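You operate a simulated robot arm through the tools that you are given. There is no shell and no other tool. Be economical: measure what you need, move in short steps, check, and stop when the job is done.

You run a simulated robot arm. Do the job below in one go: nothing can be reset, and whatever is moved stays where it is left.

TASK
Sew the label on the Cot swatch and put it in the tray marked Sewn.
Fine: use the sewing slide plate, the clamp lever and Sew; wait till the run ends; leave clamp open, slide out, dial and power as they are. Where these are worked on the way, their far stop is far enough and under half their travel is too little: sewing slide plate.

The check looks at the end state, three seconds after you hand in, the way a careful person would. Anything else that was tipped, shoved, dropped, spilled or broken makes it a failure.

THE ROBOT
A 6-joint arm with a two-finger parallel gripper, fixed in place. Base frame: the origin is at the foot of the arm, x ahead of it, y to its left, z up; the work surface is at about z = 800. Readings come in mm, degrees, newtons and seconds.
With the tool pointing down near the work surface it reaches from about 260 to 680 mm from the base axis. Its first joint turns from -66.0 to 66.0 degrees. Payload 2.9 kg.
The tool frame sits at the grasp point between the pads (the TCP): z along the fingers, y along the line on which they close. The tips reach 30 mm beyond it. Largest opening 110 mm; finger width 20, thickness 10; the body of the gripper, 48 by 112 mm, starts 55 mm behind the TCP.
Orientation is that of the tool frame in the base frame, as a unit quaternion [w, x, y, z]. With the fingers straight down and closing along the base's y, the tool's x points along the base's -x, its y along +y and its z along -z.

THE INTERFACE
- The arm moves only by the tool send_rows. Its argument "targets" is a list of rows, each a list of 7 numbers: the finger opening in mm, from 0 to 110, then the shift along the tool's x, y, z in units of 25 mm (1.0 is 25 mm), then the turn, a rotation vector about the tool's x, y, z in units of 4 degrees (1.0 is 4 degrees). In form: [[fingers, tx, ty, tz, wx, wy, wz], ...]. A call has 1 to 10 rows; each row shifts and turns the commanded pose from where the row before left it, along the tool's axes as they then stand. A call with a number of a shift or a turn outside -1 to 1 is refused whole. Each row takes 0.2 s and may step no farther than 50 mm and 8.6 degrees from the row before; otherwise, or with a gripper value out of range, the whole call is refused. Where a pose cannot be reached the arm comes as near as it can. A force on the tool above 40 N (or 10 N above the force at the start of the call, whichever is more), or a blocked arm, ends the call early, and 0.2 s more pass. Each finger travels about 108 mm/s and halts on what it meets, pressing with about 32 N; the grip force reading is that of the motor and also rises with nothing between the fingers. The clock runs only during rows and for 0.2 s after the last one: add rows that do not move to give the fingers time. The reply holds the time, the measured pose of the TCP, the force on the tool along the base axes, the opening and the grip force, in the units named above and with some noise, with the torque about the TCP (base axes, N m) and any sound that the robot's microphone picked up.
- Cameras (640 x 400 px; columns grow to the right, rows downward): "scene" is fixed at [71.1, 421.1, 1400.3]; the picture's right is [-0.84, -0.53, 0.00], its down [-0.23, 0.36, -0.91] and it looks along [0.48, -0.77, -0.42] (base axes); focal length 338 px, centre (320, 200). "wrist" rides on the gripper at [72, 17, -103] in the tool frame; the picture's right is [-0.23, 0.97, 0.00], its down [-0.76, -0.18, -0.62] and it looks along [-0.61, -0.14, 0.78] (tool axes); focal length 222 px, centre (320, 200). There is no depth. A picture from a camera that has moved, and an enlarged one, comes with that camera's place and axes in the base frame and with its lens.
- camera(camera): a new picture of that camera. The clock stands still meanwhile.
- close_up(camera, box): a new picture of the part [left, top, right, bottom] of that camera's present view, enlarged. The clock stands still meanwhile.
- close_job(): hands the job in; it is judged then, once.

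Work in short steps. Places have to be worked out from the pictures, the camera data and where the tool is seen: move nearer, look again, correct. Check each grasp and each placing, and mend what went wrong. You have 120 turns and 76 pictures in all, those below and enlarged ones among them. Open the gripper and draw the arm clear of the work before you hand the job in, unless the task says otherwise; then end with one line.

The tools are called after "Emit:" as a command line: name --pt "numbers of a row" for each row, then --argument value for the rest, lists and objects as JSON in quotes. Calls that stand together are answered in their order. send_rows: Moves the arm, as the interface text tells. Its arguments: {"type":"object","properties":{"targets":{"type":"array","items":{"type":"array","items":{"type":"number"}}}},"required":["targets"]} The other tools are called the same way: camera (camera) takes a picture; close_up (camera, box) takes an enlarged picture of a part of a camera's view; close_job () hands the job in.

At the start:

```text
t: 0.0
tcp_pos: [363.7, -260.1, 1175.7]
ee_rot: [0.0, 0.0, 1.0, 0.0]
ft_force: [0.8, 0.2, 1.1]
ft_torque: [0.01, -0.01, 0.0]
width: 110.2
grasp_force: 0.1
```

scene: 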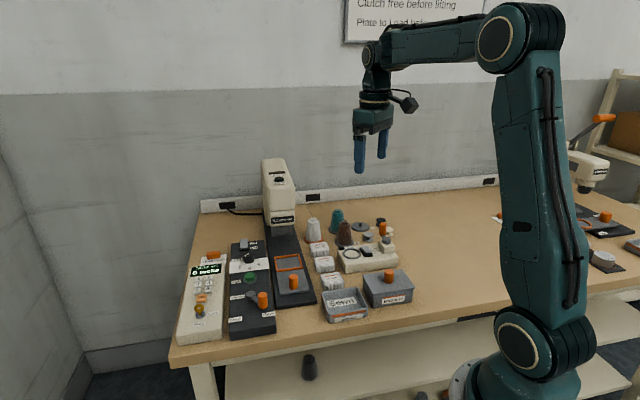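
wrist: 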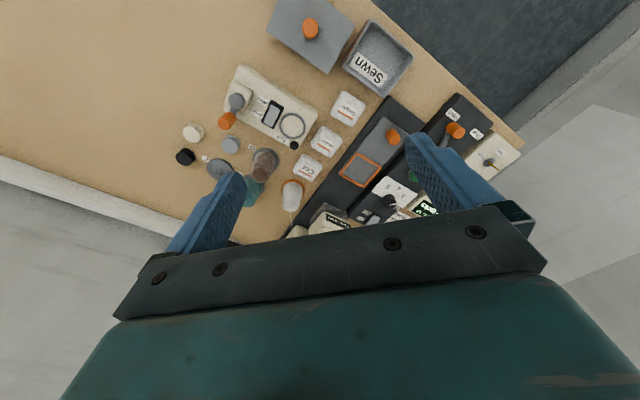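

I start by enlarging the work area in both cameras to read labels and controls.

Emit:
close_up --camera "scene" --box '[170, 150, 420, 350]'

Emit:
close_up --camera "wrist" --box '[160, 0, 540, 240]'

Emit:
close_up --camera "scene" --box '[340, 0, 640, 60]'

```text
2.00 times, centred on (295, 250) of scene
camera zoom: at [71.1, 421.1, 1400.3], right [-0.84, -0.53, 0.0], down [-0.23, 0.36, -0.91], along [0.48, -0.77, -0.42], focal length 675 px, centre (370, 100)
```

zoom: 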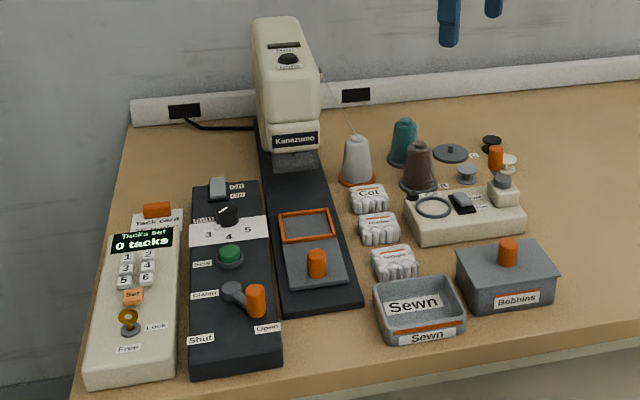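

```text
1.67 times, centred on (350, 120) of wrist
camera zoom: at [290.7, -243.3, 1279.8], right [0.23, 0.97, 0.0], down [0.76, -0.18, 0.62], along [0.61, -0.14, -0.78], focal length 370 px, centre (270, 333)
```

zoom: 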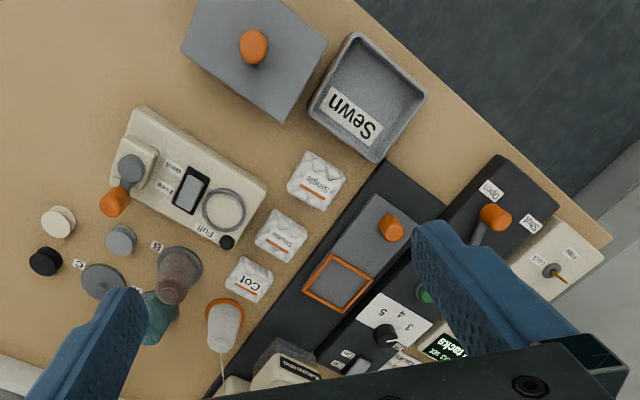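

```text
2.13 times, centred on (490, 30) of scene
camera zoom: at [71.1, 421.1, 1400.3], right [-0.84, -0.53, 0.0], down [-0.23, 0.36, -0.91], along [0.48, -0.77, -0.42], focal length 720 px, centre (-43, 563)
```

zoom: 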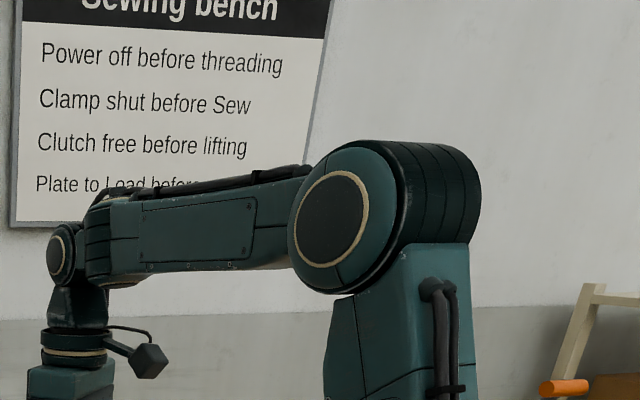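

Cot swatch is near (545,-330), the slide frame near (583,-216), and the slide axis is at about 45°. I turn the tool 45° to line up with the machine and descend part way for a closer look.

Emit:
send_rows --pt "110 0 0 0.6 0 0 1" --pt "110 0 0 0.6 0 0 1" --pt "110 0 0 0.6 0 0 1" --pt "110 0 0 0.6 0 0 1" --pt "110 0 0 0.6 0 0 1" --pt "110 0 0 0.6 0 0 1" --pt "110 0 0 0.6 0 0 1" --pt "110 0 0 0.6 0 0 1" --pt "110 0 0 0.6 0 0 1" --pt "110 0 0 0.6 0 0 1"

```text
t: 2.2
tcp_pos: [362.4, -259.0, 1024.7]
ee_rot: [0.0, 0.343, 0.939, 0.0]
ft_force: [-0.4, -1.4, -0.2]
ft_torque: [-0.02, -0.04, -0.03]
width: 110.2
grasp_force: 0.2
```

Turned by 40°. I add 5° and move over the swatches for a closer view.

Emit:
send_rows --pt "110 -0.68 0.66 0 0 0 0" --pt "110 -0.68 0.66 0 0 0 0" --pt "110 -0.68 0.66 0 0 0 0" --pt "110 -0.68 0.66 0 0 0 0" --pt "110 -0.68 0.66 0 0 0 0" --pt "110 0 0 0 0 0 0"

Emit:
camera --camera "wrist"

```text
t: 3.6
tcp_pos: [481.9, -250.9, 1025.9]
ee_rot: [0.001, 0.342, 0.94, 0.0]
ft_force: [-0.1, 1.0, -0.2]
ft_torque: [0.01, -0.01, -0.01]
width: 110.1
grasp_force: 0.0
```

```text
70 pictures are left
camera wrist: at [436.8, -192.6, 1130.0], right [0.8, 0.6, 0.0], down [0.47, -0.63, 0.62], along [0.37, -0.5, -0.78], focal length 222 px, centre (320, 200)
```

wrist: 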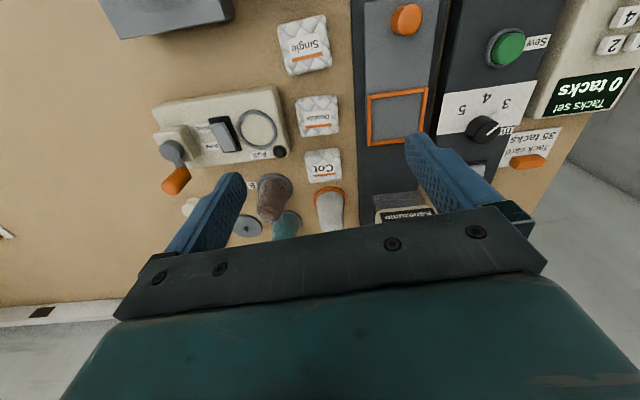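

Machine axis is at exactly about 45°; Cot centre ≈ (545,-330), frame centre ≈ (580,-211). I finish the yaw and move above Cot at z≈930.

Emit:
send_rows --pt "110 0 0 0 0 0 1" --pt "110 -0.8 -0.09 0.6 0 0 0.25" --pt "110 -0.8 -0.09 0.6 0 0 0" --pt "110 -0.8 -0.09 0.6 0 0 0" --pt "110 -0.8 -0.09 0.6 0 0 0" --pt "110 -0.8 -0.09 0.6 0 0 0" --pt "110 0 0 0 0 0 0"

Emit:
camera --camera "wrist"

```text
t: 5.2
tcp_pos: [544.3, -327.8, 949.1]
ee_rot: [0.0, 0.382, 0.924, 0.0]
ft_force: [0.3, 0.7, -0.7]
ft_torque: [-0.01, 0.0, -0.03]
width: 109.9
grasp_force: 0.1
```

```text
69 pictures are left
camera wrist: at [505.4, -266.4, 1054.2], right [0.85, 0.53, 0.0], down [0.41, -0.66, 0.62], along [0.33, -0.53, -0.78], focal length 222 px, centre (320, 200)
```

wrist: 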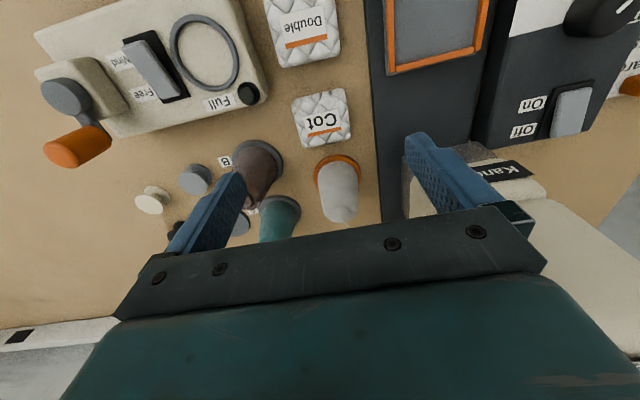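

Cot sits directly under the TCP. I take a close-up to judge its yaw and thickness.

Emit:
close_up --camera "wrist" --box '[240, 60, 400, 160]'

Emit:
close_up --camera "scene" --box '[260, 220, 360, 300]'

```text
4.00 times, centred on (320, 110) of wrist
camera zoom: at [505.4, -266.4, 1054.2], right [0.85, 0.53, 0.0], down [0.41, -0.66, 0.62], along [0.33, -0.53, -0.78], focal length 888 px, centre (320, 560)
```

zoom: 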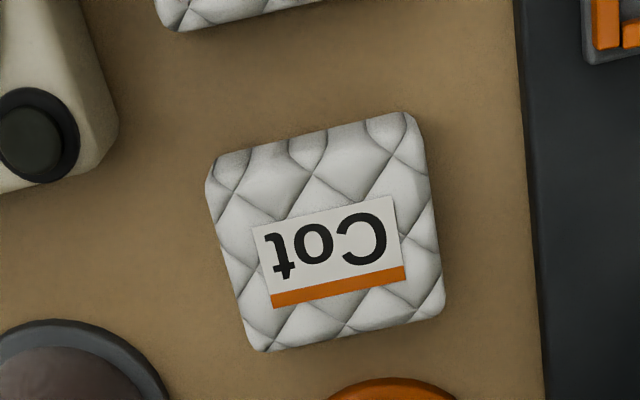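

```text
5.00 times, centred on (310, 260) of scene
camera zoom: at [71.1, 421.1, 1400.3], right [-0.84, -0.53, 0.0], down [-0.23, 0.36, -0.91], along [0.48, -0.77, -0.42], focal length 1688 px, centre (370, -100)
```

zoom: 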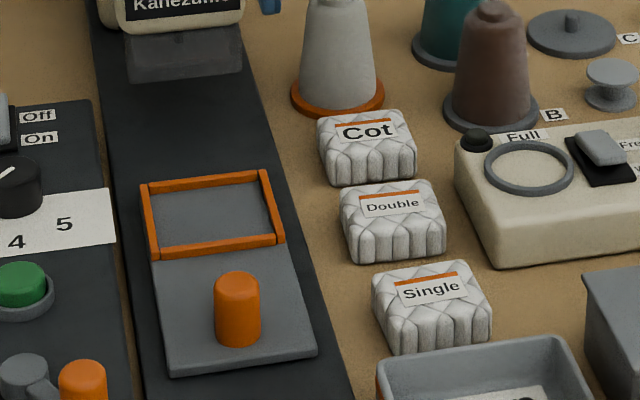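

Yaw matches 45°, swatch about 55 wide and 26 thick, centred under the TCP. The frame rim is ~7 mm high, so I grip high: narrow to 72 and descend to TCP z≈841.

Emit:
send_rows --pt "72 0 0 0.6 0 0 0" --pt "72 0 0 0.8 0 0 0" --pt "72 0 0 0.8 0 0 0" --pt "72 0 0 0.8 0 0 0" --pt "72 0 0 0.8 0 0 0" --pt "72 0 0 0.5 0 0 0" --pt "72 0 0 0 0 0 0"

Emit:
camera --camera "wrist"

Emit:
close_up --camera "scene" --box '[260, 190, 380, 280]'

```text
t: 6.8
tcp_pos: [545.1, -329.3, 842.9]
ee_rot: [0.0, 0.383, 0.924, 0.0]
ft_force: [-0.4, 0.2, 0.0]
ft_torque: [0.0, -0.01, 0.01]
width: 72.1
grasp_force: 0.1
```

```text
66 pictures are left
camera wrist: at [505.4, -266.6, 947.6], right [0.85, 0.53, 0.0], down [0.41, -0.66, 0.62], along [0.33, -0.53, -0.78], focal length 222 px, centre (320, 200)
```

wrist: 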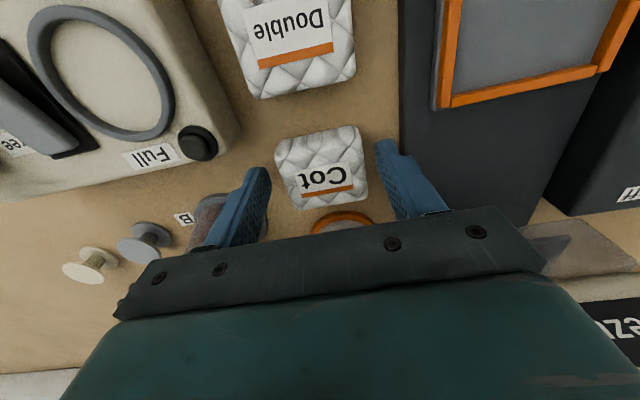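

```text
4.44 times, centred on (320, 235) of scene
camera zoom: at [71.1, 421.1, 1400.3], right [-0.84, -0.53, 0.0], down [-0.23, 0.36, -0.91], along [0.48, -0.77, -0.42], focal length 1501 px, centre (320, 44)
```

zoom: 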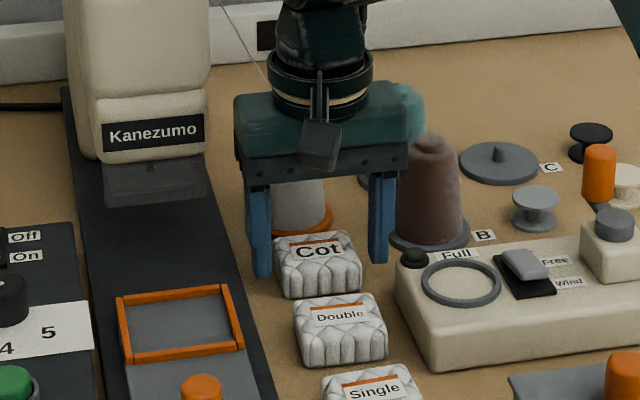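

Fingers straddle Cot, with the swatch about 4 mm toward the front. I nudge 4 mm and close.

Emit:
send_rows --pt "72 0.14 0 0 0 0 0" --pt "50 0 0 0 0 0 0" --pt "40 0 0 0 0 0 0" --pt "40 0 0 0 0 0 0" --pt "40 0 0 0 0 0 0"

```text
t: 8.0
tcp_pos: [543.0, -327.0, 843.0]
ee_rot: [0.001, 0.382, 0.924, 0.0]
ft_force: [0.1, 0.1, -0.4]
ft_torque: [0.04, -0.02, -0.04]
width: 54.5
grasp_force: 31.7
```

Gripped at 54.5 mm. I lift straight up.

Emit:
send_rows --pt "40 0 0 -0.8 0 0 0" --pt "40 0 0 -0.8 0 0 0" --pt "40 0 0 -0.8 0 0 0" --pt "40 0 0 -0.8 0 0 0" --pt "40 0 0 0 0 0 0"

Emit:
camera --camera "wrist"

```text
t: 9.2
tcp_pos: [541.5, -328.2, 923.6]
ee_rot: [0.0, 0.383, 0.924, -0.001]
ft_force: [0.7, 0.1, -0.2]
ft_torque: [0.04, -0.02, 0.02]
width: 54.6
grasp_force: 32.8
```

```text
64 pictures are left
camera wrist: at [502.7, -264.2, 1027.6], right [0.85, 0.53, 0.0], down [0.41, -0.66, 0.62], along [0.33, -0.53, -0.78], focal length 222 px, centre (320, 200)
```

wrist: 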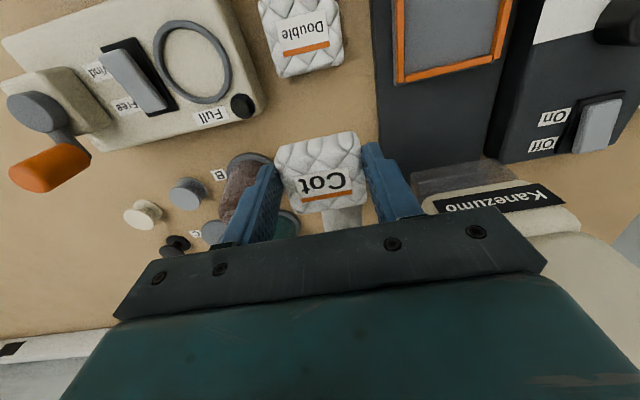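

Swatch held well. I move back from the head, then across to above the frame.

Emit:
send_rows --pt "40 0.8 0 0 0 0 0" --pt "40 0.8 0 0 0 0 0" --pt "40 0.64 0.2 0 0 0 0" --pt "40 0 0.8 0 0 0 0" --pt "40 0 0.8 0 0 0 0" --pt "40 0 0.8 0 0 0 0" --pt "40 0 0.8 0 0 0 0" --pt "40 0 0.8 0 0 0 0" --pt "40 0 0.2 0 0 0 0" --pt "40 0 0 0 0 0 0"

Emit:
camera --camera "wrist"

Emit:
close_up --camera "scene" --box '[240, 180, 360, 310]'

```text
t: 11.4
tcp_pos: [580.1, -209.3, 923.7]
ee_rot: [0.0, 0.383, 0.924, 0.0]
ft_force: [-0.6, -0.5, 0.2]
ft_torque: [0.02, 0.0, 0.0]
width: 54.8
grasp_force: 31.6
```

```text
63 pictures are left
camera wrist: at [540.8, -146.6, 1027.8], right [0.85, 0.53, 0.0], down [0.41, -0.66, 0.62], along [0.33, -0.53, -0.78], focal length 222 px, centre (320, 200)
```

wrist: 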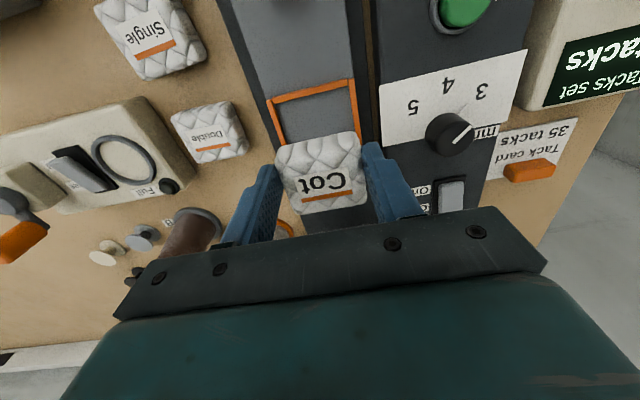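

```text
3.08 times, centred on (300, 245) of scene
camera zoom: at [71.1, 421.1, 1400.3], right [-0.84, -0.53, 0.0], down [-0.23, 0.36, -0.91], along [0.48, -0.77, -0.42], focal length 1039 px, centre (382, 62)
```

zoom: 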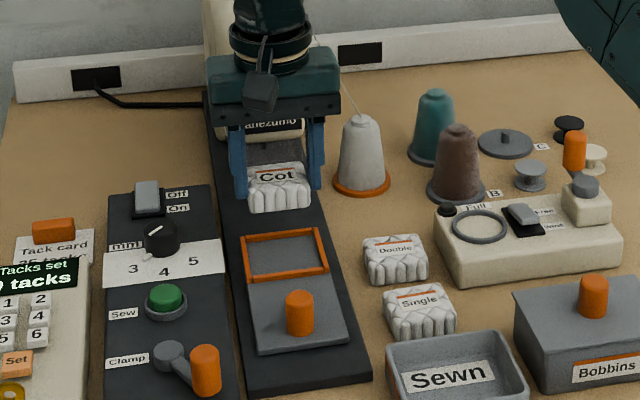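

Frame centre is about 8 mm farther along the slide axis than the swatch. I shift and lower to about z 880, then check.

Emit:
send_rows --pt "40 -0.32 0 0.5 0 0 0" --pt "40 0 0 0.6 0 0 0" --pt "40 0 0 0.6 0 0 0" --pt "40 0 0 0 0 0 0"

Emit:
close_up --camera "wrist" --box '[220, 40, 420, 240]'

Emit:
close_up --camera "scene" --box '[260, 220, 340, 290]'

```text
t: 12.4
tcp_pos: [586.7, -215.6, 880.9]
ee_rot: [0.0, 0.383, 0.924, 0.0]
ft_force: [-0.5, 0.6, -0.7]
ft_torque: [0.0, 0.01, -0.05]
width: 54.4
grasp_force: 31.9
```

```text
2.00 times, centred on (320, 140) of wrist
camera zoom: at [546.9, -152.2, 984.7], right [0.85, 0.53, 0.0], down [0.41, -0.66, 0.62], along [0.33, -0.53, -0.78], focal length 444 px, centre (320, 320)
```

zoom: 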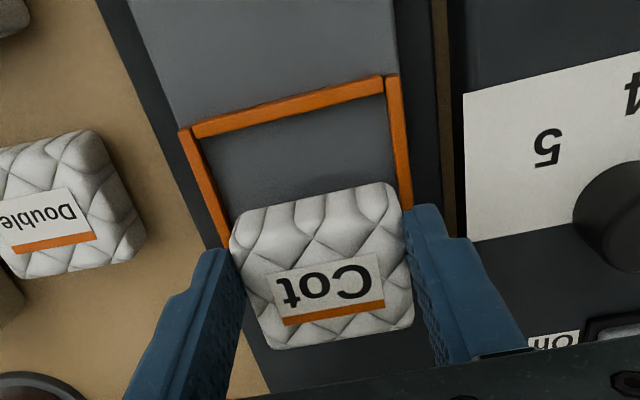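

```text
5.71 times, centred on (300, 255) of scene
camera zoom: at [71.1, 421.1, 1400.3], right [-0.84, -0.53, 0.0], down [-0.23, 0.36, -0.91], along [0.48, -0.77, -0.42], focal length 1930 px, centre (434, -114)
```

zoom: 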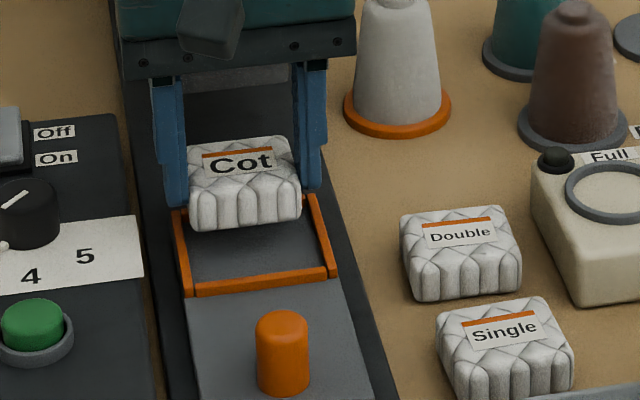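

Swatch needs about 2.5 mm toward -n, axis position is good. I lower to just above the plate.

Emit:
send_rows --pt "40 0 -0.1 0.3 0 0 0" --pt "40 0 0 0.3 0 0 0" --pt "40 0 0 0.16 0 0 0" --pt "40 0 0 0 0 0 0"

Emit:
close_up --camera "scene" --box '[260, 220, 340, 290]'

Emit:
close_up --camera "wrist" --box '[220, 40, 420, 240]'

```text
t: 13.4
tcp_pos: [585.4, -216.2, 864.5]
ee_rot: [0.004, 0.382, 0.924, 0.001]
ft_force: [-3.0, -0.8, 30.5]
ft_torque: [-0.64, -0.43, -0.15]
width: 54.9
grasp_force: 32.4
```

```text
5.71 times, centred on (300, 255) of scene
camera zoom: at [70.4, 421.3, 1400.3], right [-0.84, -0.53, 0.0], down [-0.23, 0.36, -0.91], along [0.49, -0.77, -0.42], focal length 1930 px, centre (434, -114)
```

zoom: 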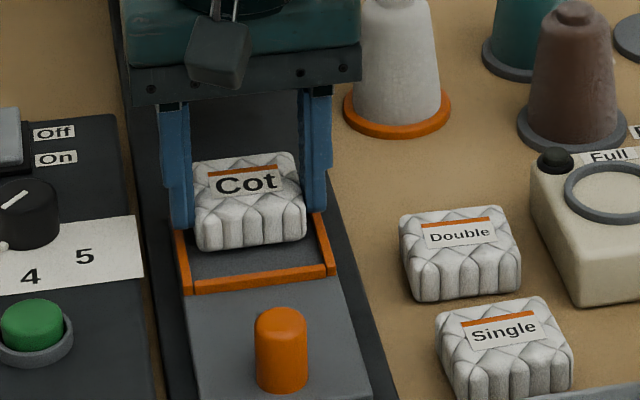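

```text
2.00 times, centred on (320, 140) of wrist
camera zoom: at [545.0, -154.5, 969.6], right [0.85, 0.53, 0.0], down [0.41, -0.66, 0.63], along [0.33, -0.53, -0.78], focal length 444 px, centre (320, 320)
```

zoom: 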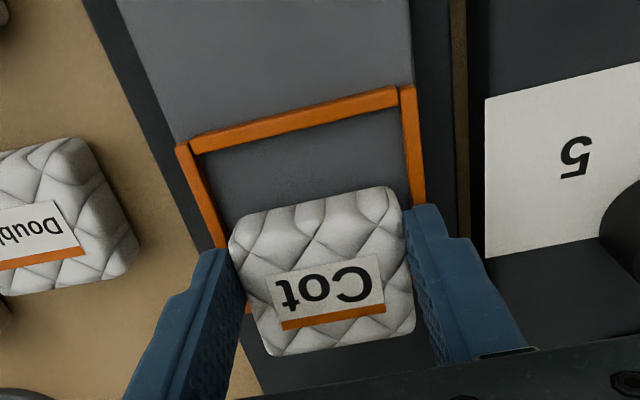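

It touched early (30 N) and the torque puts the contact at the far side: the swatch's far edge is on the far rim. I lift, come back 7 mm toward the front, and lower again.

Emit:
send_rows --pt "40 0 0 -0.4 0 0 0" --pt "40 0.28 0 0 0 0 0" --pt "40 0 0 0.3 0 0 0" --pt "40 0 0 0.1 0 0 0" --pt "40 0 0 0 0 0 0"

```text
t: 14.6
tcp_pos: [580.5, -213.3, 864.5]
ee_rot: [0.004, 0.384, 0.923, 0.0]
ft_force: [-5.1, -2.9, 25.9]
ft_torque: [-0.74, -0.4, -0.19]
width: 54.5
grasp_force: 31.8
```

Contact remains at the same absolute place (m≈592), i.e. the far rim. I look at both views before correcting further.

Emit:
send_rows --pt "40 0 0 -0.24 0 0 0" --pt "40 0 0 0 0 0 0"

Emit:
close_up --camera "wrist" --box '[240, 60, 400, 200]'

Emit:
close_up --camera "scene" --box '[270, 230, 320, 270]'

```text
t: 15.2
tcp_pos: [578.9, -210.9, 865.4]
ee_rot: [-0.002, 0.382, 0.924, 0.0]
ft_force: [0.1, 0.4, 0.2]
ft_torque: [0.0, -0.03, 0.04]
width: 54.6
grasp_force: 32.0
```

```text
2.86 times, centred on (320, 130) of wrist
camera zoom: at [539.3, -148.8, 970.1], right [0.85, 0.53, 0.0], down [0.42, -0.66, 0.62], along [0.33, -0.53, -0.78], focal length 635 px, centre (320, 400)
```

zoom: 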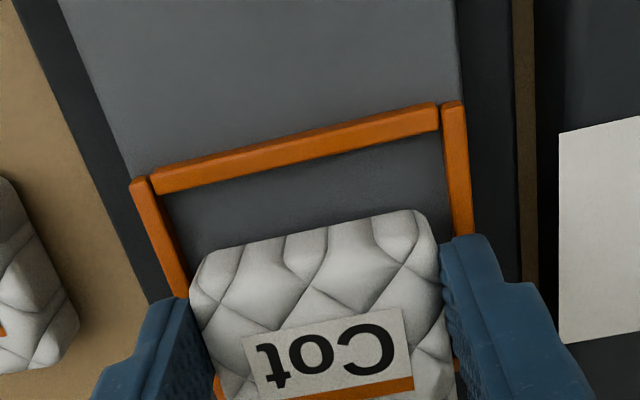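

```text
10.00 times, centred on (295, 250) of scene
camera zoom: at [71.1, 421.2, 1400.3], right [-0.84, -0.53, 0.0], down [-0.23, 0.36, -0.91], along [0.48, -0.77, -0.42], focal length 3377 px, centre (570, -300)
```

zoom: 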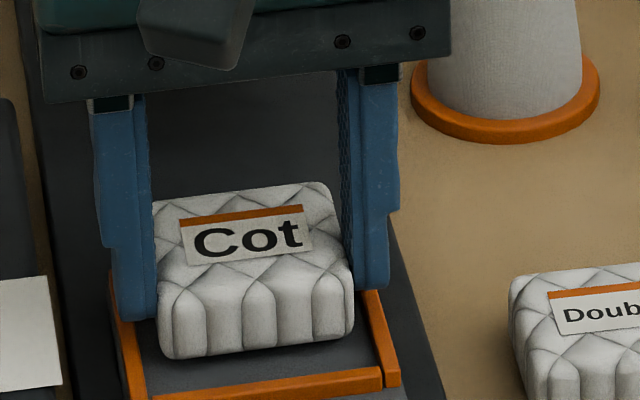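

Wrist view shows ~3 mm front gap, scene view shows more; the swatch rides slightly forward of the TCP. I shift 3 mm more to the front and try lowering gently.

Emit:
send_rows --pt "40 0.12 0 0 0 0 0" --pt "40 0 0 0.12 0 0 0" --pt "40 0 0 0.12 0 0 0" --pt "40 0 0 0 0 0 0"

```text
t: 16.2
tcp_pos: [578.1, -211.9, 864.9]
ee_rot: [0.003, 0.384, 0.924, 0.0]
ft_force: [-2.4, -0.3, 23.1]
ft_torque: [-0.55, -0.39, -0.11]
width: 54.6
grasp_force: 32.3
```

Contact again behind the TCP at the same height, wherever I am: perhaps the plate itself with the swatch tilted rear-low in the grip. I look closely.

Emit:
close_up --camera "scene" --box '[270, 230, 320, 270]'

Emit:
close_up --camera "wrist" --box '[240, 60, 400, 220]'

```text
10.00 times, centred on (295, 250) of scene
camera zoom: at [70.6, 421.3, 1400.3], right [-0.84, -0.53, 0.0], down [-0.23, 0.36, -0.91], along [0.49, -0.77, -0.42], focal length 3377 px, centre (570, -300)
```

zoom: 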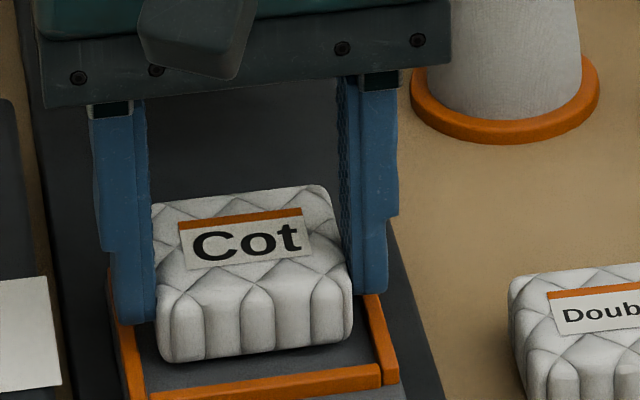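

```text
2.50 times, centred on (320, 140) of wrist
camera zoom: at [538.2, -147.8, 968.4], right [0.85, 0.53, 0.0], down [0.41, -0.66, 0.63], along [0.33, -0.53, -0.78], focal length 555 px, centre (320, 350)
```

zoom: 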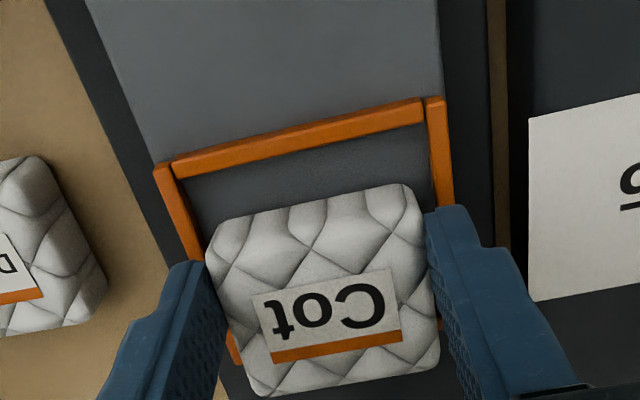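

Comparing face proportions, the swatch is tilted ~9° in the grip with its rear still on the far rim (m≈590). I lift, shift 5 mm more to the front, and lower so the front edge seats first and levels it.

Emit:
send_rows --pt "40 0 0 -0.4 0 0 0" --pt "40 0.2 0 0 0 0 0" --pt "40 0 0 0.3 0 0 0" --pt "40 0 0 0.16 0 0 0" --pt "40 0 0 0 0 0 0"

```text
t: 17.4
tcp_pos: [574.5, -206.9, 862.2]
ee_rot: [0.002, 0.383, 0.924, 0.001]
ft_force: [-2.9, -1.0, 19.3]
ft_torque: [0.13, 0.3, 0.03]
width: 54.7
grasp_force: 31.7
```

Now the contact is at the front and lower (front edge at ≈815, plate level). I press down a few mm more to level it.

Emit:
send_rows --pt "40 0 0 0.08 0 0 0" --pt "40 0 0 0.06 0 0 0" --pt "40 0 0 0 0 0 0"

Emit:
close_up --camera "scene" --box '[270, 230, 320, 270]'

Emit:
close_up --camera "wrist" --box '[240, 60, 400, 220]'

```text
t: 18.2
tcp_pos: [575.4, -207.5, 861.2]
ee_rot: [0.005, 0.382, 0.924, 0.0]
ft_force: [-3.3, -2.1, 37.4]
ft_torque: [0.25, 0.52, 0.02]
width: 54.6
grasp_force: 31.6
```

```text
10.00 times, centred on (295, 250) of scene
camera zoom: at [70.3, 421.3, 1400.3], right [-0.84, -0.53, 0.0], down [-0.22, 0.36, -0.91], along [0.49, -0.77, -0.42], focal length 3377 px, centre (570, -300)
```

zoom: 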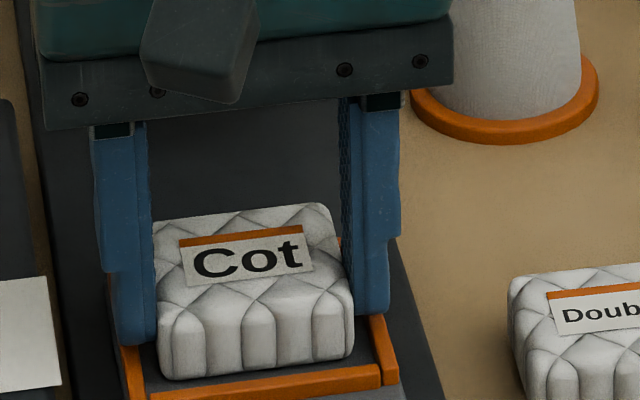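

```text
2.50 times, centred on (320, 140) of wrist
camera zoom: at [534.6, -143.9, 964.8], right [0.85, 0.53, 0.01], down [0.41, -0.66, 0.63], along [0.34, -0.53, -0.78], focal length 555 px, centre (320, 350)
```

zoom: 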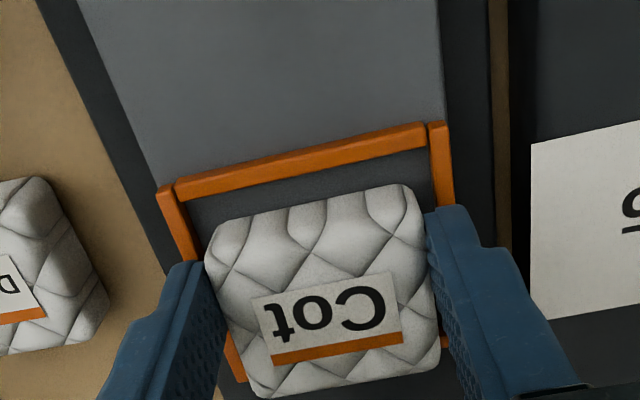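

The front is inside the near rim with a small gap. I relieve the force slightly and release.

Emit:
send_rows --pt "40 0 0 -0.08 0 0 0" --pt "70 0 0 0 0 0 0" --pt "74 0 0 0 0 0 0" --pt "74 0 0 -0.4 0 0 0" --pt "74 0 0 -0.8 0 0 0" --pt "74 0 0 -0.8 0 0 0" --pt "74 0 0 -0.8 0 0 0" --pt "74 0 0 0 0 0 0"

Emit:
close_up --camera "scene" --box '[270, 230, 320, 270]'

Emit:
close_up --camera "wrist" --box '[240, 60, 400, 220]'

```text
t: 20.0
tcp_pos: [573.0, -207.7, 928.3]
ee_rot: [-0.001, 0.383, 0.924, 0.0]
ft_force: [0.6, 0.1, 0.5]
ft_torque: [0.02, 0.0, -0.01]
width: 74.1
grasp_force: 0.0
```

```text
10.00 times, centred on (295, 250) of scene
camera zoom: at [71.1, 421.1, 1400.3], right [-0.84, -0.53, 0.0], down [-0.23, 0.36, -0.91], along [0.48, -0.77, -0.42], focal length 3377 px, centre (570, -300)
```

zoom: 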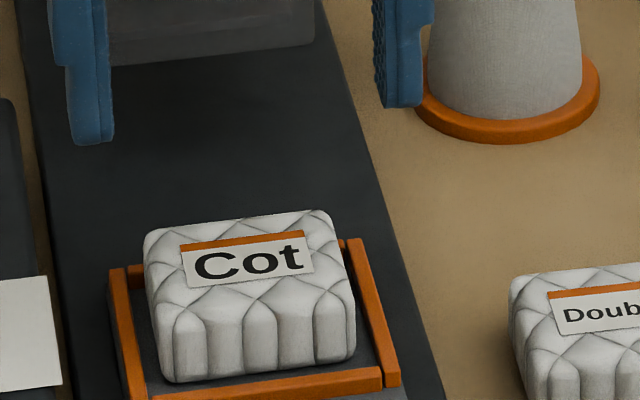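

```text
2.50 times, centred on (320, 140) of wrist
camera zoom: at [534.4, -144.2, 1033.4], right [0.85, 0.53, 0.0], down [0.41, -0.66, 0.62], along [0.33, -0.53, -0.78], focal length 555 px, centre (320, 350)
```

zoom: 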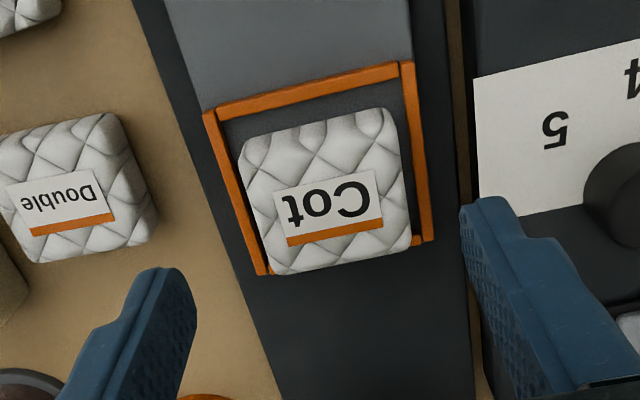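

Swatch lies inside the frame (536–590 within 533–593 along the slide). To be sure it is seated flat, I press lightly on its rear part with closed fingers.

Emit:
send_rows --pt "0 -0.5 0 0 0 0 0" --pt "0 -0.5 0 0 0 0 0" --pt "0 0 0 0 0 0 0" --pt "0 0 0 0.8 0 0 0" --pt "0 0 0 0.8 0 0 0" --pt "0 0 0 0.4 0 0 0" --pt "0 0 0 0.12 0 0 0" --pt "0 0 0 0 0 0 0"

```text
t: 21.8
tcp_pos: [591.0, -224.2, 875.9]
ee_rot: [0.001, 0.382, 0.924, 0.0]
ft_force: [-0.5, 0.4, 0.3]
ft_torque: [0.02, 0.0, 0.03]
width: 0.1
grasp_force: 31.7
```

Emit:
send_rows --pt "0 0 0 0.12 0 0 0" --pt "0 0 0 0.08 0 0 0" --pt "0 0 0 0 0 0 0"

```text
t: 22.6
tcp_pos: [591.9, -225.3, 874.3]
ee_rot: [0.004, 0.383, 0.924, 0.001]
ft_force: [-4.1, -2.7, 29.3]
ft_torque: [0.02, 0.22, 0.0]
width: 0.0
grasp_force: 32.1
```

Rear top contact at tip z≈844.5. I probe the front part the same way for comparison.

Emit:
send_rows --pt "0 0 0 -0.5 0 0 0" --pt "0 0.6 0 0 0 0 0" --pt "0 0.6 0 0 0 0 0" --pt "0 0 0 0.3 0 0 0" --pt "0 0 0 0.12 0 0 0" --pt "0 0 0 0.08 0 0 0" --pt "0 0 0 0 0 0 0"

```text
t: 24.2
tcp_pos: [571.3, -204.4, 874.7]
ee_rot: [0.004, 0.383, 0.924, 0.0]
ft_force: [-3.3, -2.6, 32.9]
ft_torque: [-0.04, 0.11, -0.05]
width: 0.0
grasp_force: 32.3
```

Front and rear heights match, so the swatch is flat. I lift and move back over the orange slide knob, fingers open.

Emit:
send_rows --pt "0 0 0 -0.8 0 0 0" --pt "0 0 0 -0.8 0 0 0" --pt "60 0.9 0 -0.4 0 0 0" --pt "60 0.9 0 0 0 0 0" --pt "60 0.9 0 0 0 0 0" --pt "60 0.9 0 0 0 0 0" --pt "60 0 0 0 0 0 0"

Emit:
camera --camera "wrist"

```text
t: 25.8
tcp_pos: [505.6, -139.9, 919.9]
ee_rot: [0.0, 0.382, 0.924, 0.0]
ft_force: [0.4, 0.0, 0.0]
ft_torque: [-0.01, 0.0, -0.03]
width: 59.8
grasp_force: 0.1
```

```text
49 pictures are left
camera wrist: at [466.6, -76.7, 1025.2], right [0.85, 0.53, 0.0], down [0.41, -0.66, 0.62], along [0.33, -0.53, -0.78], focal length 222 px, centre (320, 200)
```

wrist: 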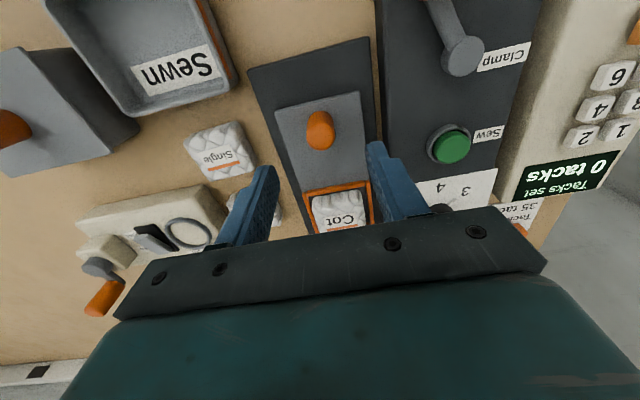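

I need the knob's exact top and base; enlarge.

Emit:
close_up --camera "wrist" --box '[260, 80, 380, 170]'

```text
4.44 times, centred on (320, 125) of wrist
camera zoom: at [466.6, -76.7, 1025.2], right [0.85, 0.53, 0.0], down [0.41, -0.66, 0.62], along [0.33, -0.53, -0.78], focal length 987 px, centre (320, 533)
```

zoom: 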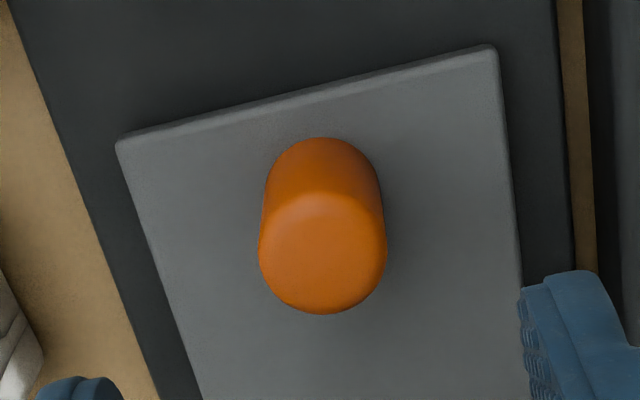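

Knob is right under the TCP at (507,-141), top ≈845, diameter ≈24. I descend around it and close.

Emit:
send_rows --pt "60 -0.06 0 0.8 0 0 0" --pt "60 0 0 0.8 0 0 0" --pt "60 0 0 0.8 0 0 0" --pt "60 0 0 0.32 0 0 0" --pt "40 0 0 0 0 0 0" --pt "15 0 0 0 0 0 0" --pt "15 0 0 0 0 0 0" --pt "15 0 0 0 0 0 0"

```text
t: 27.6
tcp_pos: [508.1, -140.5, 851.9]
ee_rot: [0.0, 0.383, 0.924, 0.0]
ft_force: [4.1, 2.5, -5.4]
ft_torque: [-0.08, -0.2, 0.0]
width: 23.5
grasp_force: 44.6
```

Knob gripped (23.5 mm). I push the slide in along the axis.

Emit:
send_rows --pt "15 -0.5 0 0 0 0 0" --pt "15 -0.5 0 0 0 0 0" --pt "15 -0.5 0 0 0 0 0" --pt "15 -0.5 0 0 0 0 0" --pt "15 -0.5 0 0 0 0 0" --pt "15 0 0 0 0 0 0"

Emit:
close_up --camera "scene" --box '[230, 150, 350, 310]'

```text
t: 29.0
tcp_pos: [552.1, -184.0, 851.2]
ee_rot: [-0.001, 0.383, 0.924, 0.001]
ft_force: [4.3, 4.4, -11.9]
ft_torque: [0.16, -0.01, -0.09]
width: 22.9
grasp_force: 45.0
```

```text
2.50 times, centred on (290, 230) of scene
camera zoom: at [71.4, 421.2, 1400.3], right [-0.84, -0.53, 0.0], down [-0.23, 0.36, -0.91], along [0.48, -0.77, -0.42], focal length 844 px, centre (395, 125)
```

zoom: 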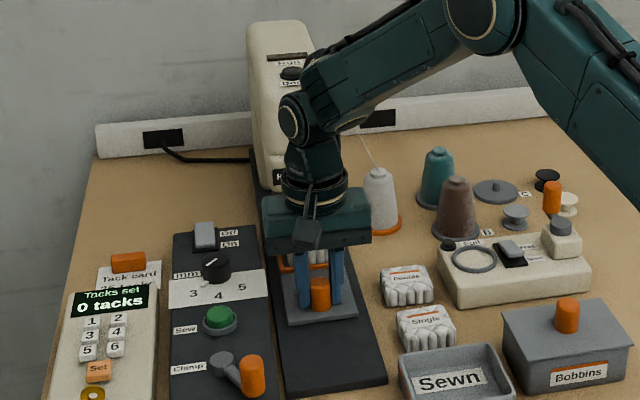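

The slide moves smoothly (62 mm so far). I continue inward until it stops.

Emit:
send_rows --pt "15 -0.4 0 0 0 0 0" --pt "15 -0.4 0 0 0 0 0" --pt "15 -0.4 0 0 0 0 0" --pt "15 -0.4 0 0 0 0 0" --pt "15 -0.4 0 0 0 0 0" --pt "15 0 0 0 0 0 0"

Emit:
close_up --camera "scene" --box '[230, 150, 350, 310]'

Emit:
camera --camera "wrist"

```text
t: 30.4
tcp_pos: [587.6, -221.1, 851.6]
ee_rot: [-0.001, 0.381, 0.924, 0.0]
ft_force: [5.8, 5.7, -14.0]
ft_torque: [0.4, 0.24, -0.03]
width: 22.9
grasp_force: 45.1
```

```text
2.50 times, centred on (290, 230) of scene
camera zoom: at [71.5, 421.2, 1400.3], right [-0.84, -0.53, 0.0], down [-0.23, 0.36, -0.91], along [0.48, -0.77, -0.42], focal length 844 px, centre (395, 125)
```

zoom: 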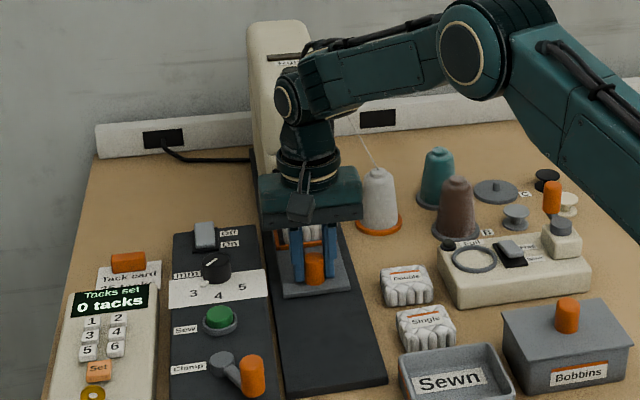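

```text
45 pictures are left
camera wrist: at [548.0, -157.0, 956.1], right [0.85, 0.53, 0.0], down [0.41, -0.66, 0.62], along [0.33, -0.53, -0.78], focal length 222 px, centre (320, 200)
```

wrist: 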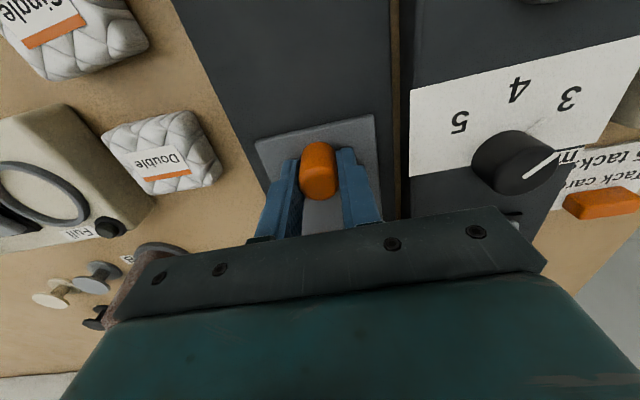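

115 mm in, no stop yet. I continue in smaller steps.

Emit:
send_rows --pt "15 -0.3 0 0 0 0 0" --pt "15 -0.3 0 0 0 0 0" --pt "15 -0.3 0 0 0 0 0" --pt "15 -0.3 0 0 0 0 0" --pt "15 0 0 0 0 0 0"

Emit:
close_up --camera "scene" --box '[230, 150, 350, 310]'

```text
t: 31.6
tcp_pos: [606.0, -240.5, 851.6]
ee_rot: [-0.002, 0.383, 0.924, 0.0]
ft_force: [-9.5, 17.7, -5.0]
ft_torque: [0.61, 0.38, -0.08]
width: 22.9
grasp_force: 44.6
```

```text
2.50 times, centred on (290, 230) of scene
camera zoom: at [71.0, 421.5, 1400.2], right [-0.84, -0.53, 0.0], down [-0.23, 0.36, -0.91], along [0.49, -0.77, -0.42], focal length 844 px, centre (395, 125)
```

zoom: 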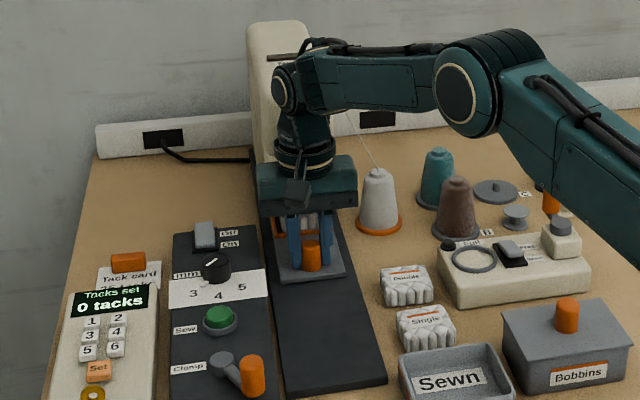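

Resistance along the axis (~19 N) at ~141 mm. I push a bit more to confirm a stop.

Emit:
send_rows --pt "15 -0.1 0 0 0 0 0" --pt "15 0 0 0 0 0 0"

Emit:
close_up --camera "scene" --box '[250, 150, 330, 270]'

```text
t: 32.2
tcp_pos: [607.3, -239.3, 851.6]
ee_rot: [-0.005, 0.381, 0.925, 0.001]
ft_force: [-22.9, 29.8, 4.8]
ft_torque: [0.8, 0.29, 0.03]
width: 23.2
grasp_force: 45.0
```

```text
3.33 times, centred on (290, 210) of scene
camera zoom: at [70.5, 421.9, 1400.1], right [-0.84, -0.53, 0.0], down [-0.23, 0.36, -0.91], along [0.49, -0.77, -0.42], focal length 1126 px, centre (420, 167)
```

zoom: 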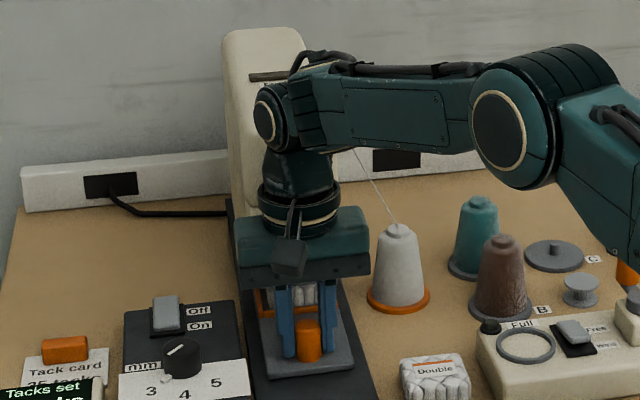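

Torque shows the load is at the knob, below the TCP: it is the slide's far stop. I relieve, open, and rise.

Emit:
send_rows --pt "15 0.14 0 0 0 0 0" --pt "50 0 0 0 0 0 0" --pt "50 0 0 0 0 0 0" --pt "50 0.4 0 -0.8 0 0 0" --pt "50 0.8 0 -0.8 0 0 0" --pt "50 0.8 0 -0.8 0 0 0" --pt "50 0.8 0 -0.8 0 0 0" --pt "50 0.8 0 -0.8 0 0 0" --pt "50 0 0 0 0 0 0"

Emit:
close_up --camera "scene" --box '[240, 150, 340, 310]'

Emit:
camera --camera "wrist"

```text
t: 34.2
tcp_pos: [544.0, -176.6, 952.8]
ee_rot: [-0.001, 0.383, 0.924, 0.001]
ft_force: [-0.2, 1.2, 0.9]
ft_torque: [0.02, 0.02, -0.01]
width: 50.0
grasp_force: 0.1
```

```text
2.50 times, centred on (290, 230) of scene
camera zoom: at [71.1, 421.1, 1400.3], right [-0.84, -0.53, 0.0], down [-0.23, 0.36, -0.91], along [0.48, -0.77, -0.42], focal length 844 px, centre (395, 125)
```

zoom: 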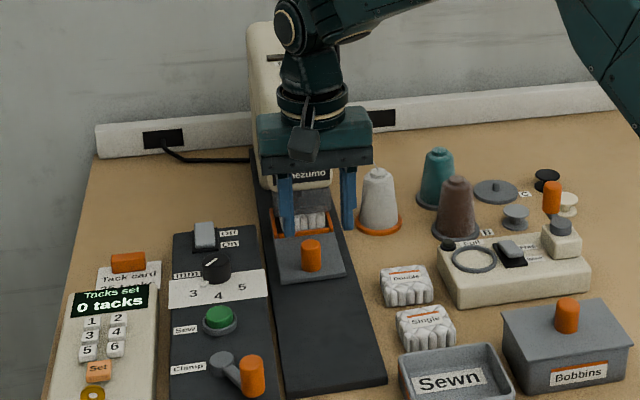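

```text
41 pictures are left
camera wrist: at [504.3, -113.9, 1056.6], right [0.85, 0.53, 0.0], down [0.41, -0.66, 0.62], along [0.33, -0.53, -0.78], focal length 222 px, centre (320, 200)
```

wrist: 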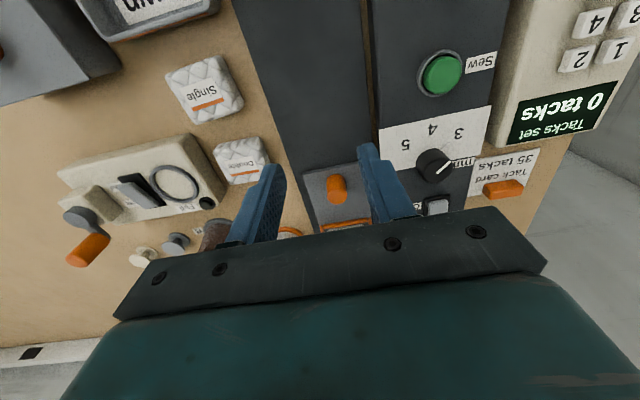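

Slide is in, swatch under the head. Next I go over the clamp lever for a look.

Emit:
send_rows --pt "50 0.8 0.44 0 0 0 0" --pt "50 0.8 0.44 0 0 0 0" --pt "50 0.8 0.44 0 0 0 0" --pt "50 0.8 0.44 0 0 0 0" --pt "50 0.8 0.44 0 0 0 0" --pt "50 0.8 0.44 0 0 0 0" --pt "50 0 0 0 0 0 0"

Emit:
camera --camera "wrist"

Emit:
close_up --camera "scene" --box '[225, 260, 295, 350]'

```text
t: 35.8
tcp_pos: [506.0, -44.8, 950.7]
ee_rot: [0.0, 0.382, 0.924, -0.001]
ft_force: [0.0, -0.7, -0.1]
ft_torque: [0.0, 0.0, -0.03]
width: 50.4
grasp_force: 0.0
```

```text
40 pictures are left
camera wrist: at [467.2, 18.0, 1056.3], right [0.85, 0.53, 0.0], down [0.41, -0.66, 0.62], along [0.33, -0.53, -0.78], focal length 222 px, centre (320, 200)
```

wrist: 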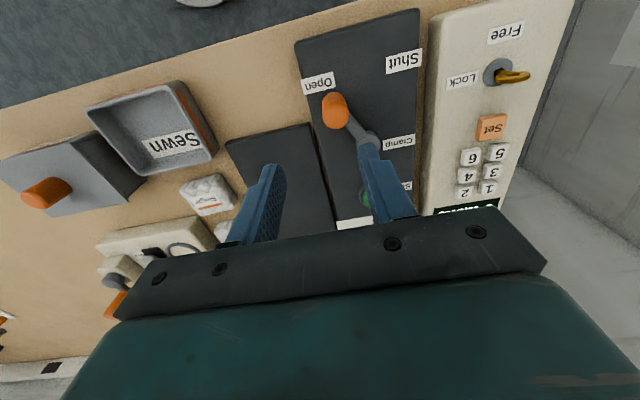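

```text
4.44 times, centred on (260, 305) of scene
camera zoom: at [71.1, 421.2, 1400.3], right [-0.84, -0.53, 0.0], down [-0.23, 0.36, -0.91], along [0.49, -0.77, -0.42], focal length 1501 px, centre (587, -267)
```

zoom: 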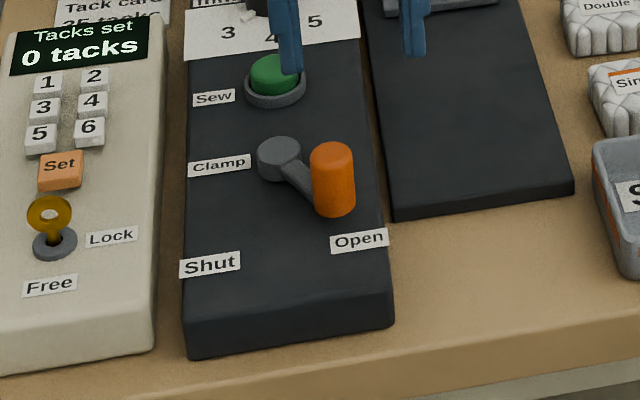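

I enlarge the lever in the wrist view for accurate positions.

Emit:
close_up --camera "wrist" --box '[280, 30, 440, 180]'

```text
2.67 times, centred on (360, 105) of wrist
camera zoom: at [467.2, 18.0, 1056.3], right [0.85, 0.53, 0.0], down [0.41, -0.66, 0.62], along [0.33, -0.53, -0.78], focal length 592 px, centre (213, 453)
```

zoom: 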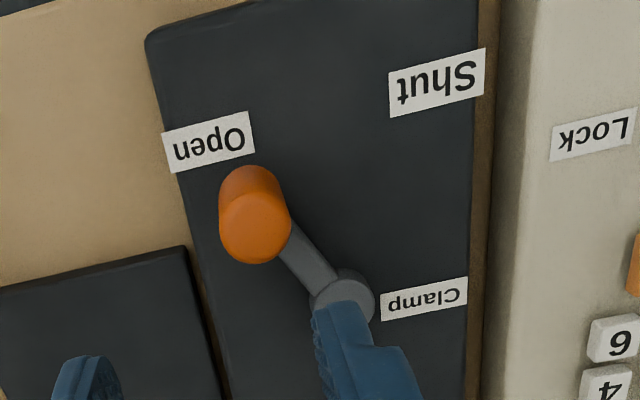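

Knob ≈ (513,-29), top ≈862, pivot ≈ (562,-38), and the lever should swing ±32° to Shut. I straddle the knob with fingers at 52 and descend.

Emit:
send_rows --pt "52 0.25 0.64 0.6 0 0 0" --pt "52 0 0 0.8 0 0 0" --pt "52 0 0 0.6 0 0 0" --pt "52 0 0 0 0 0 0"

Emit:
camera --camera "wrist"

```text
t: 36.8
tcp_pos: [511.9, -31.0, 901.7]
ee_rot: [0.0, 0.382, 0.924, 0.0]
ft_force: [-0.2, -0.1, 0.0]
ft_torque: [0.03, 0.01, 0.0]
width: 51.9
grasp_force: 0.2
```

```text
37 pictures are left
camera wrist: at [473.1, 32.9, 1005.9], right [0.85, 0.53, 0.0], down [0.41, -0.66, 0.62], along [0.33, -0.53, -0.78], focal length 222 px, centre (320, 200)
```

wrist: 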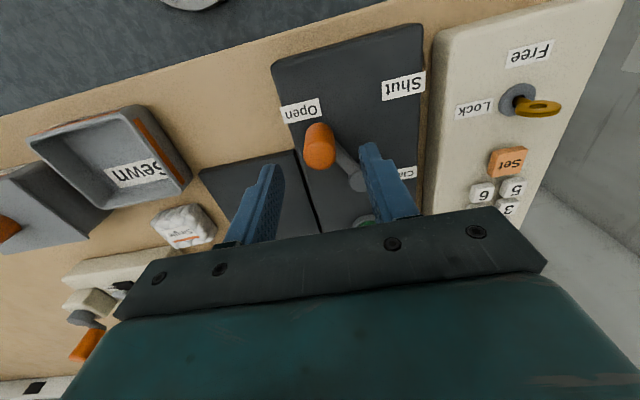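

Aligned over the knob. I descend to straddle it, then sweep toward Shut along the arc.

Emit:
send_rows --pt "52 0 0 0.8 0 0 0" --pt "52 0 0 0.7 0 0 0" --pt "40 0 0 0 0 0 0" --pt "40 0 0 0 0 0 0"

```text
t: 37.8
tcp_pos: [513.0, -29.5, 864.4]
ee_rot: [0.001, 0.382, 0.924, 0.0]
ft_force: [0.3, -0.5, -0.2]
ft_torque: [0.0, -0.01, 0.01]
width: 40.3
grasp_force: 0.1
```

No contact. Sweep 60 mm toward +n.

Emit:
send_rows --pt "40 0 0.4 0 0 0 0" --pt "40 0.14 0.4 0 0 0 0" --pt "40 0.12 0.4 0 0 0 0" --pt "40 0.06 0.4 0 0 0 0" --pt "40 -0.1 0.4 0 0 0 0" --pt "40 -0.14 0.4 0 0 0 0" --pt "40 0 0 0 0 0 0"

Emit:
camera --camera "wrist"

```text
t: 39.4
tcp_pos: [552.8, 14.1, 863.8]
ee_rot: [0.0, 0.383, 0.924, 0.0]
ft_force: [0.5, -0.3, 0.2]
ft_torque: [0.0, -0.01, 0.0]
width: 40.0
grasp_force: 0.0
```

```text
36 pictures are left
camera wrist: at [514.3, 77.2, 968.6], right [0.85, 0.53, 0.0], down [0.41, -0.66, 0.62], along [0.33, -0.53, -0.78], focal length 222 px, centre (320, 200)
```

wrist: 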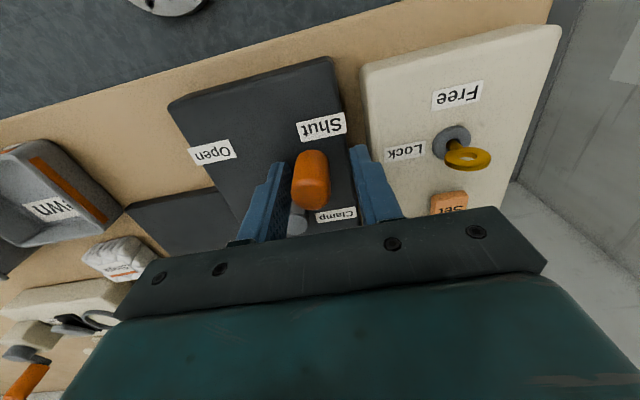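

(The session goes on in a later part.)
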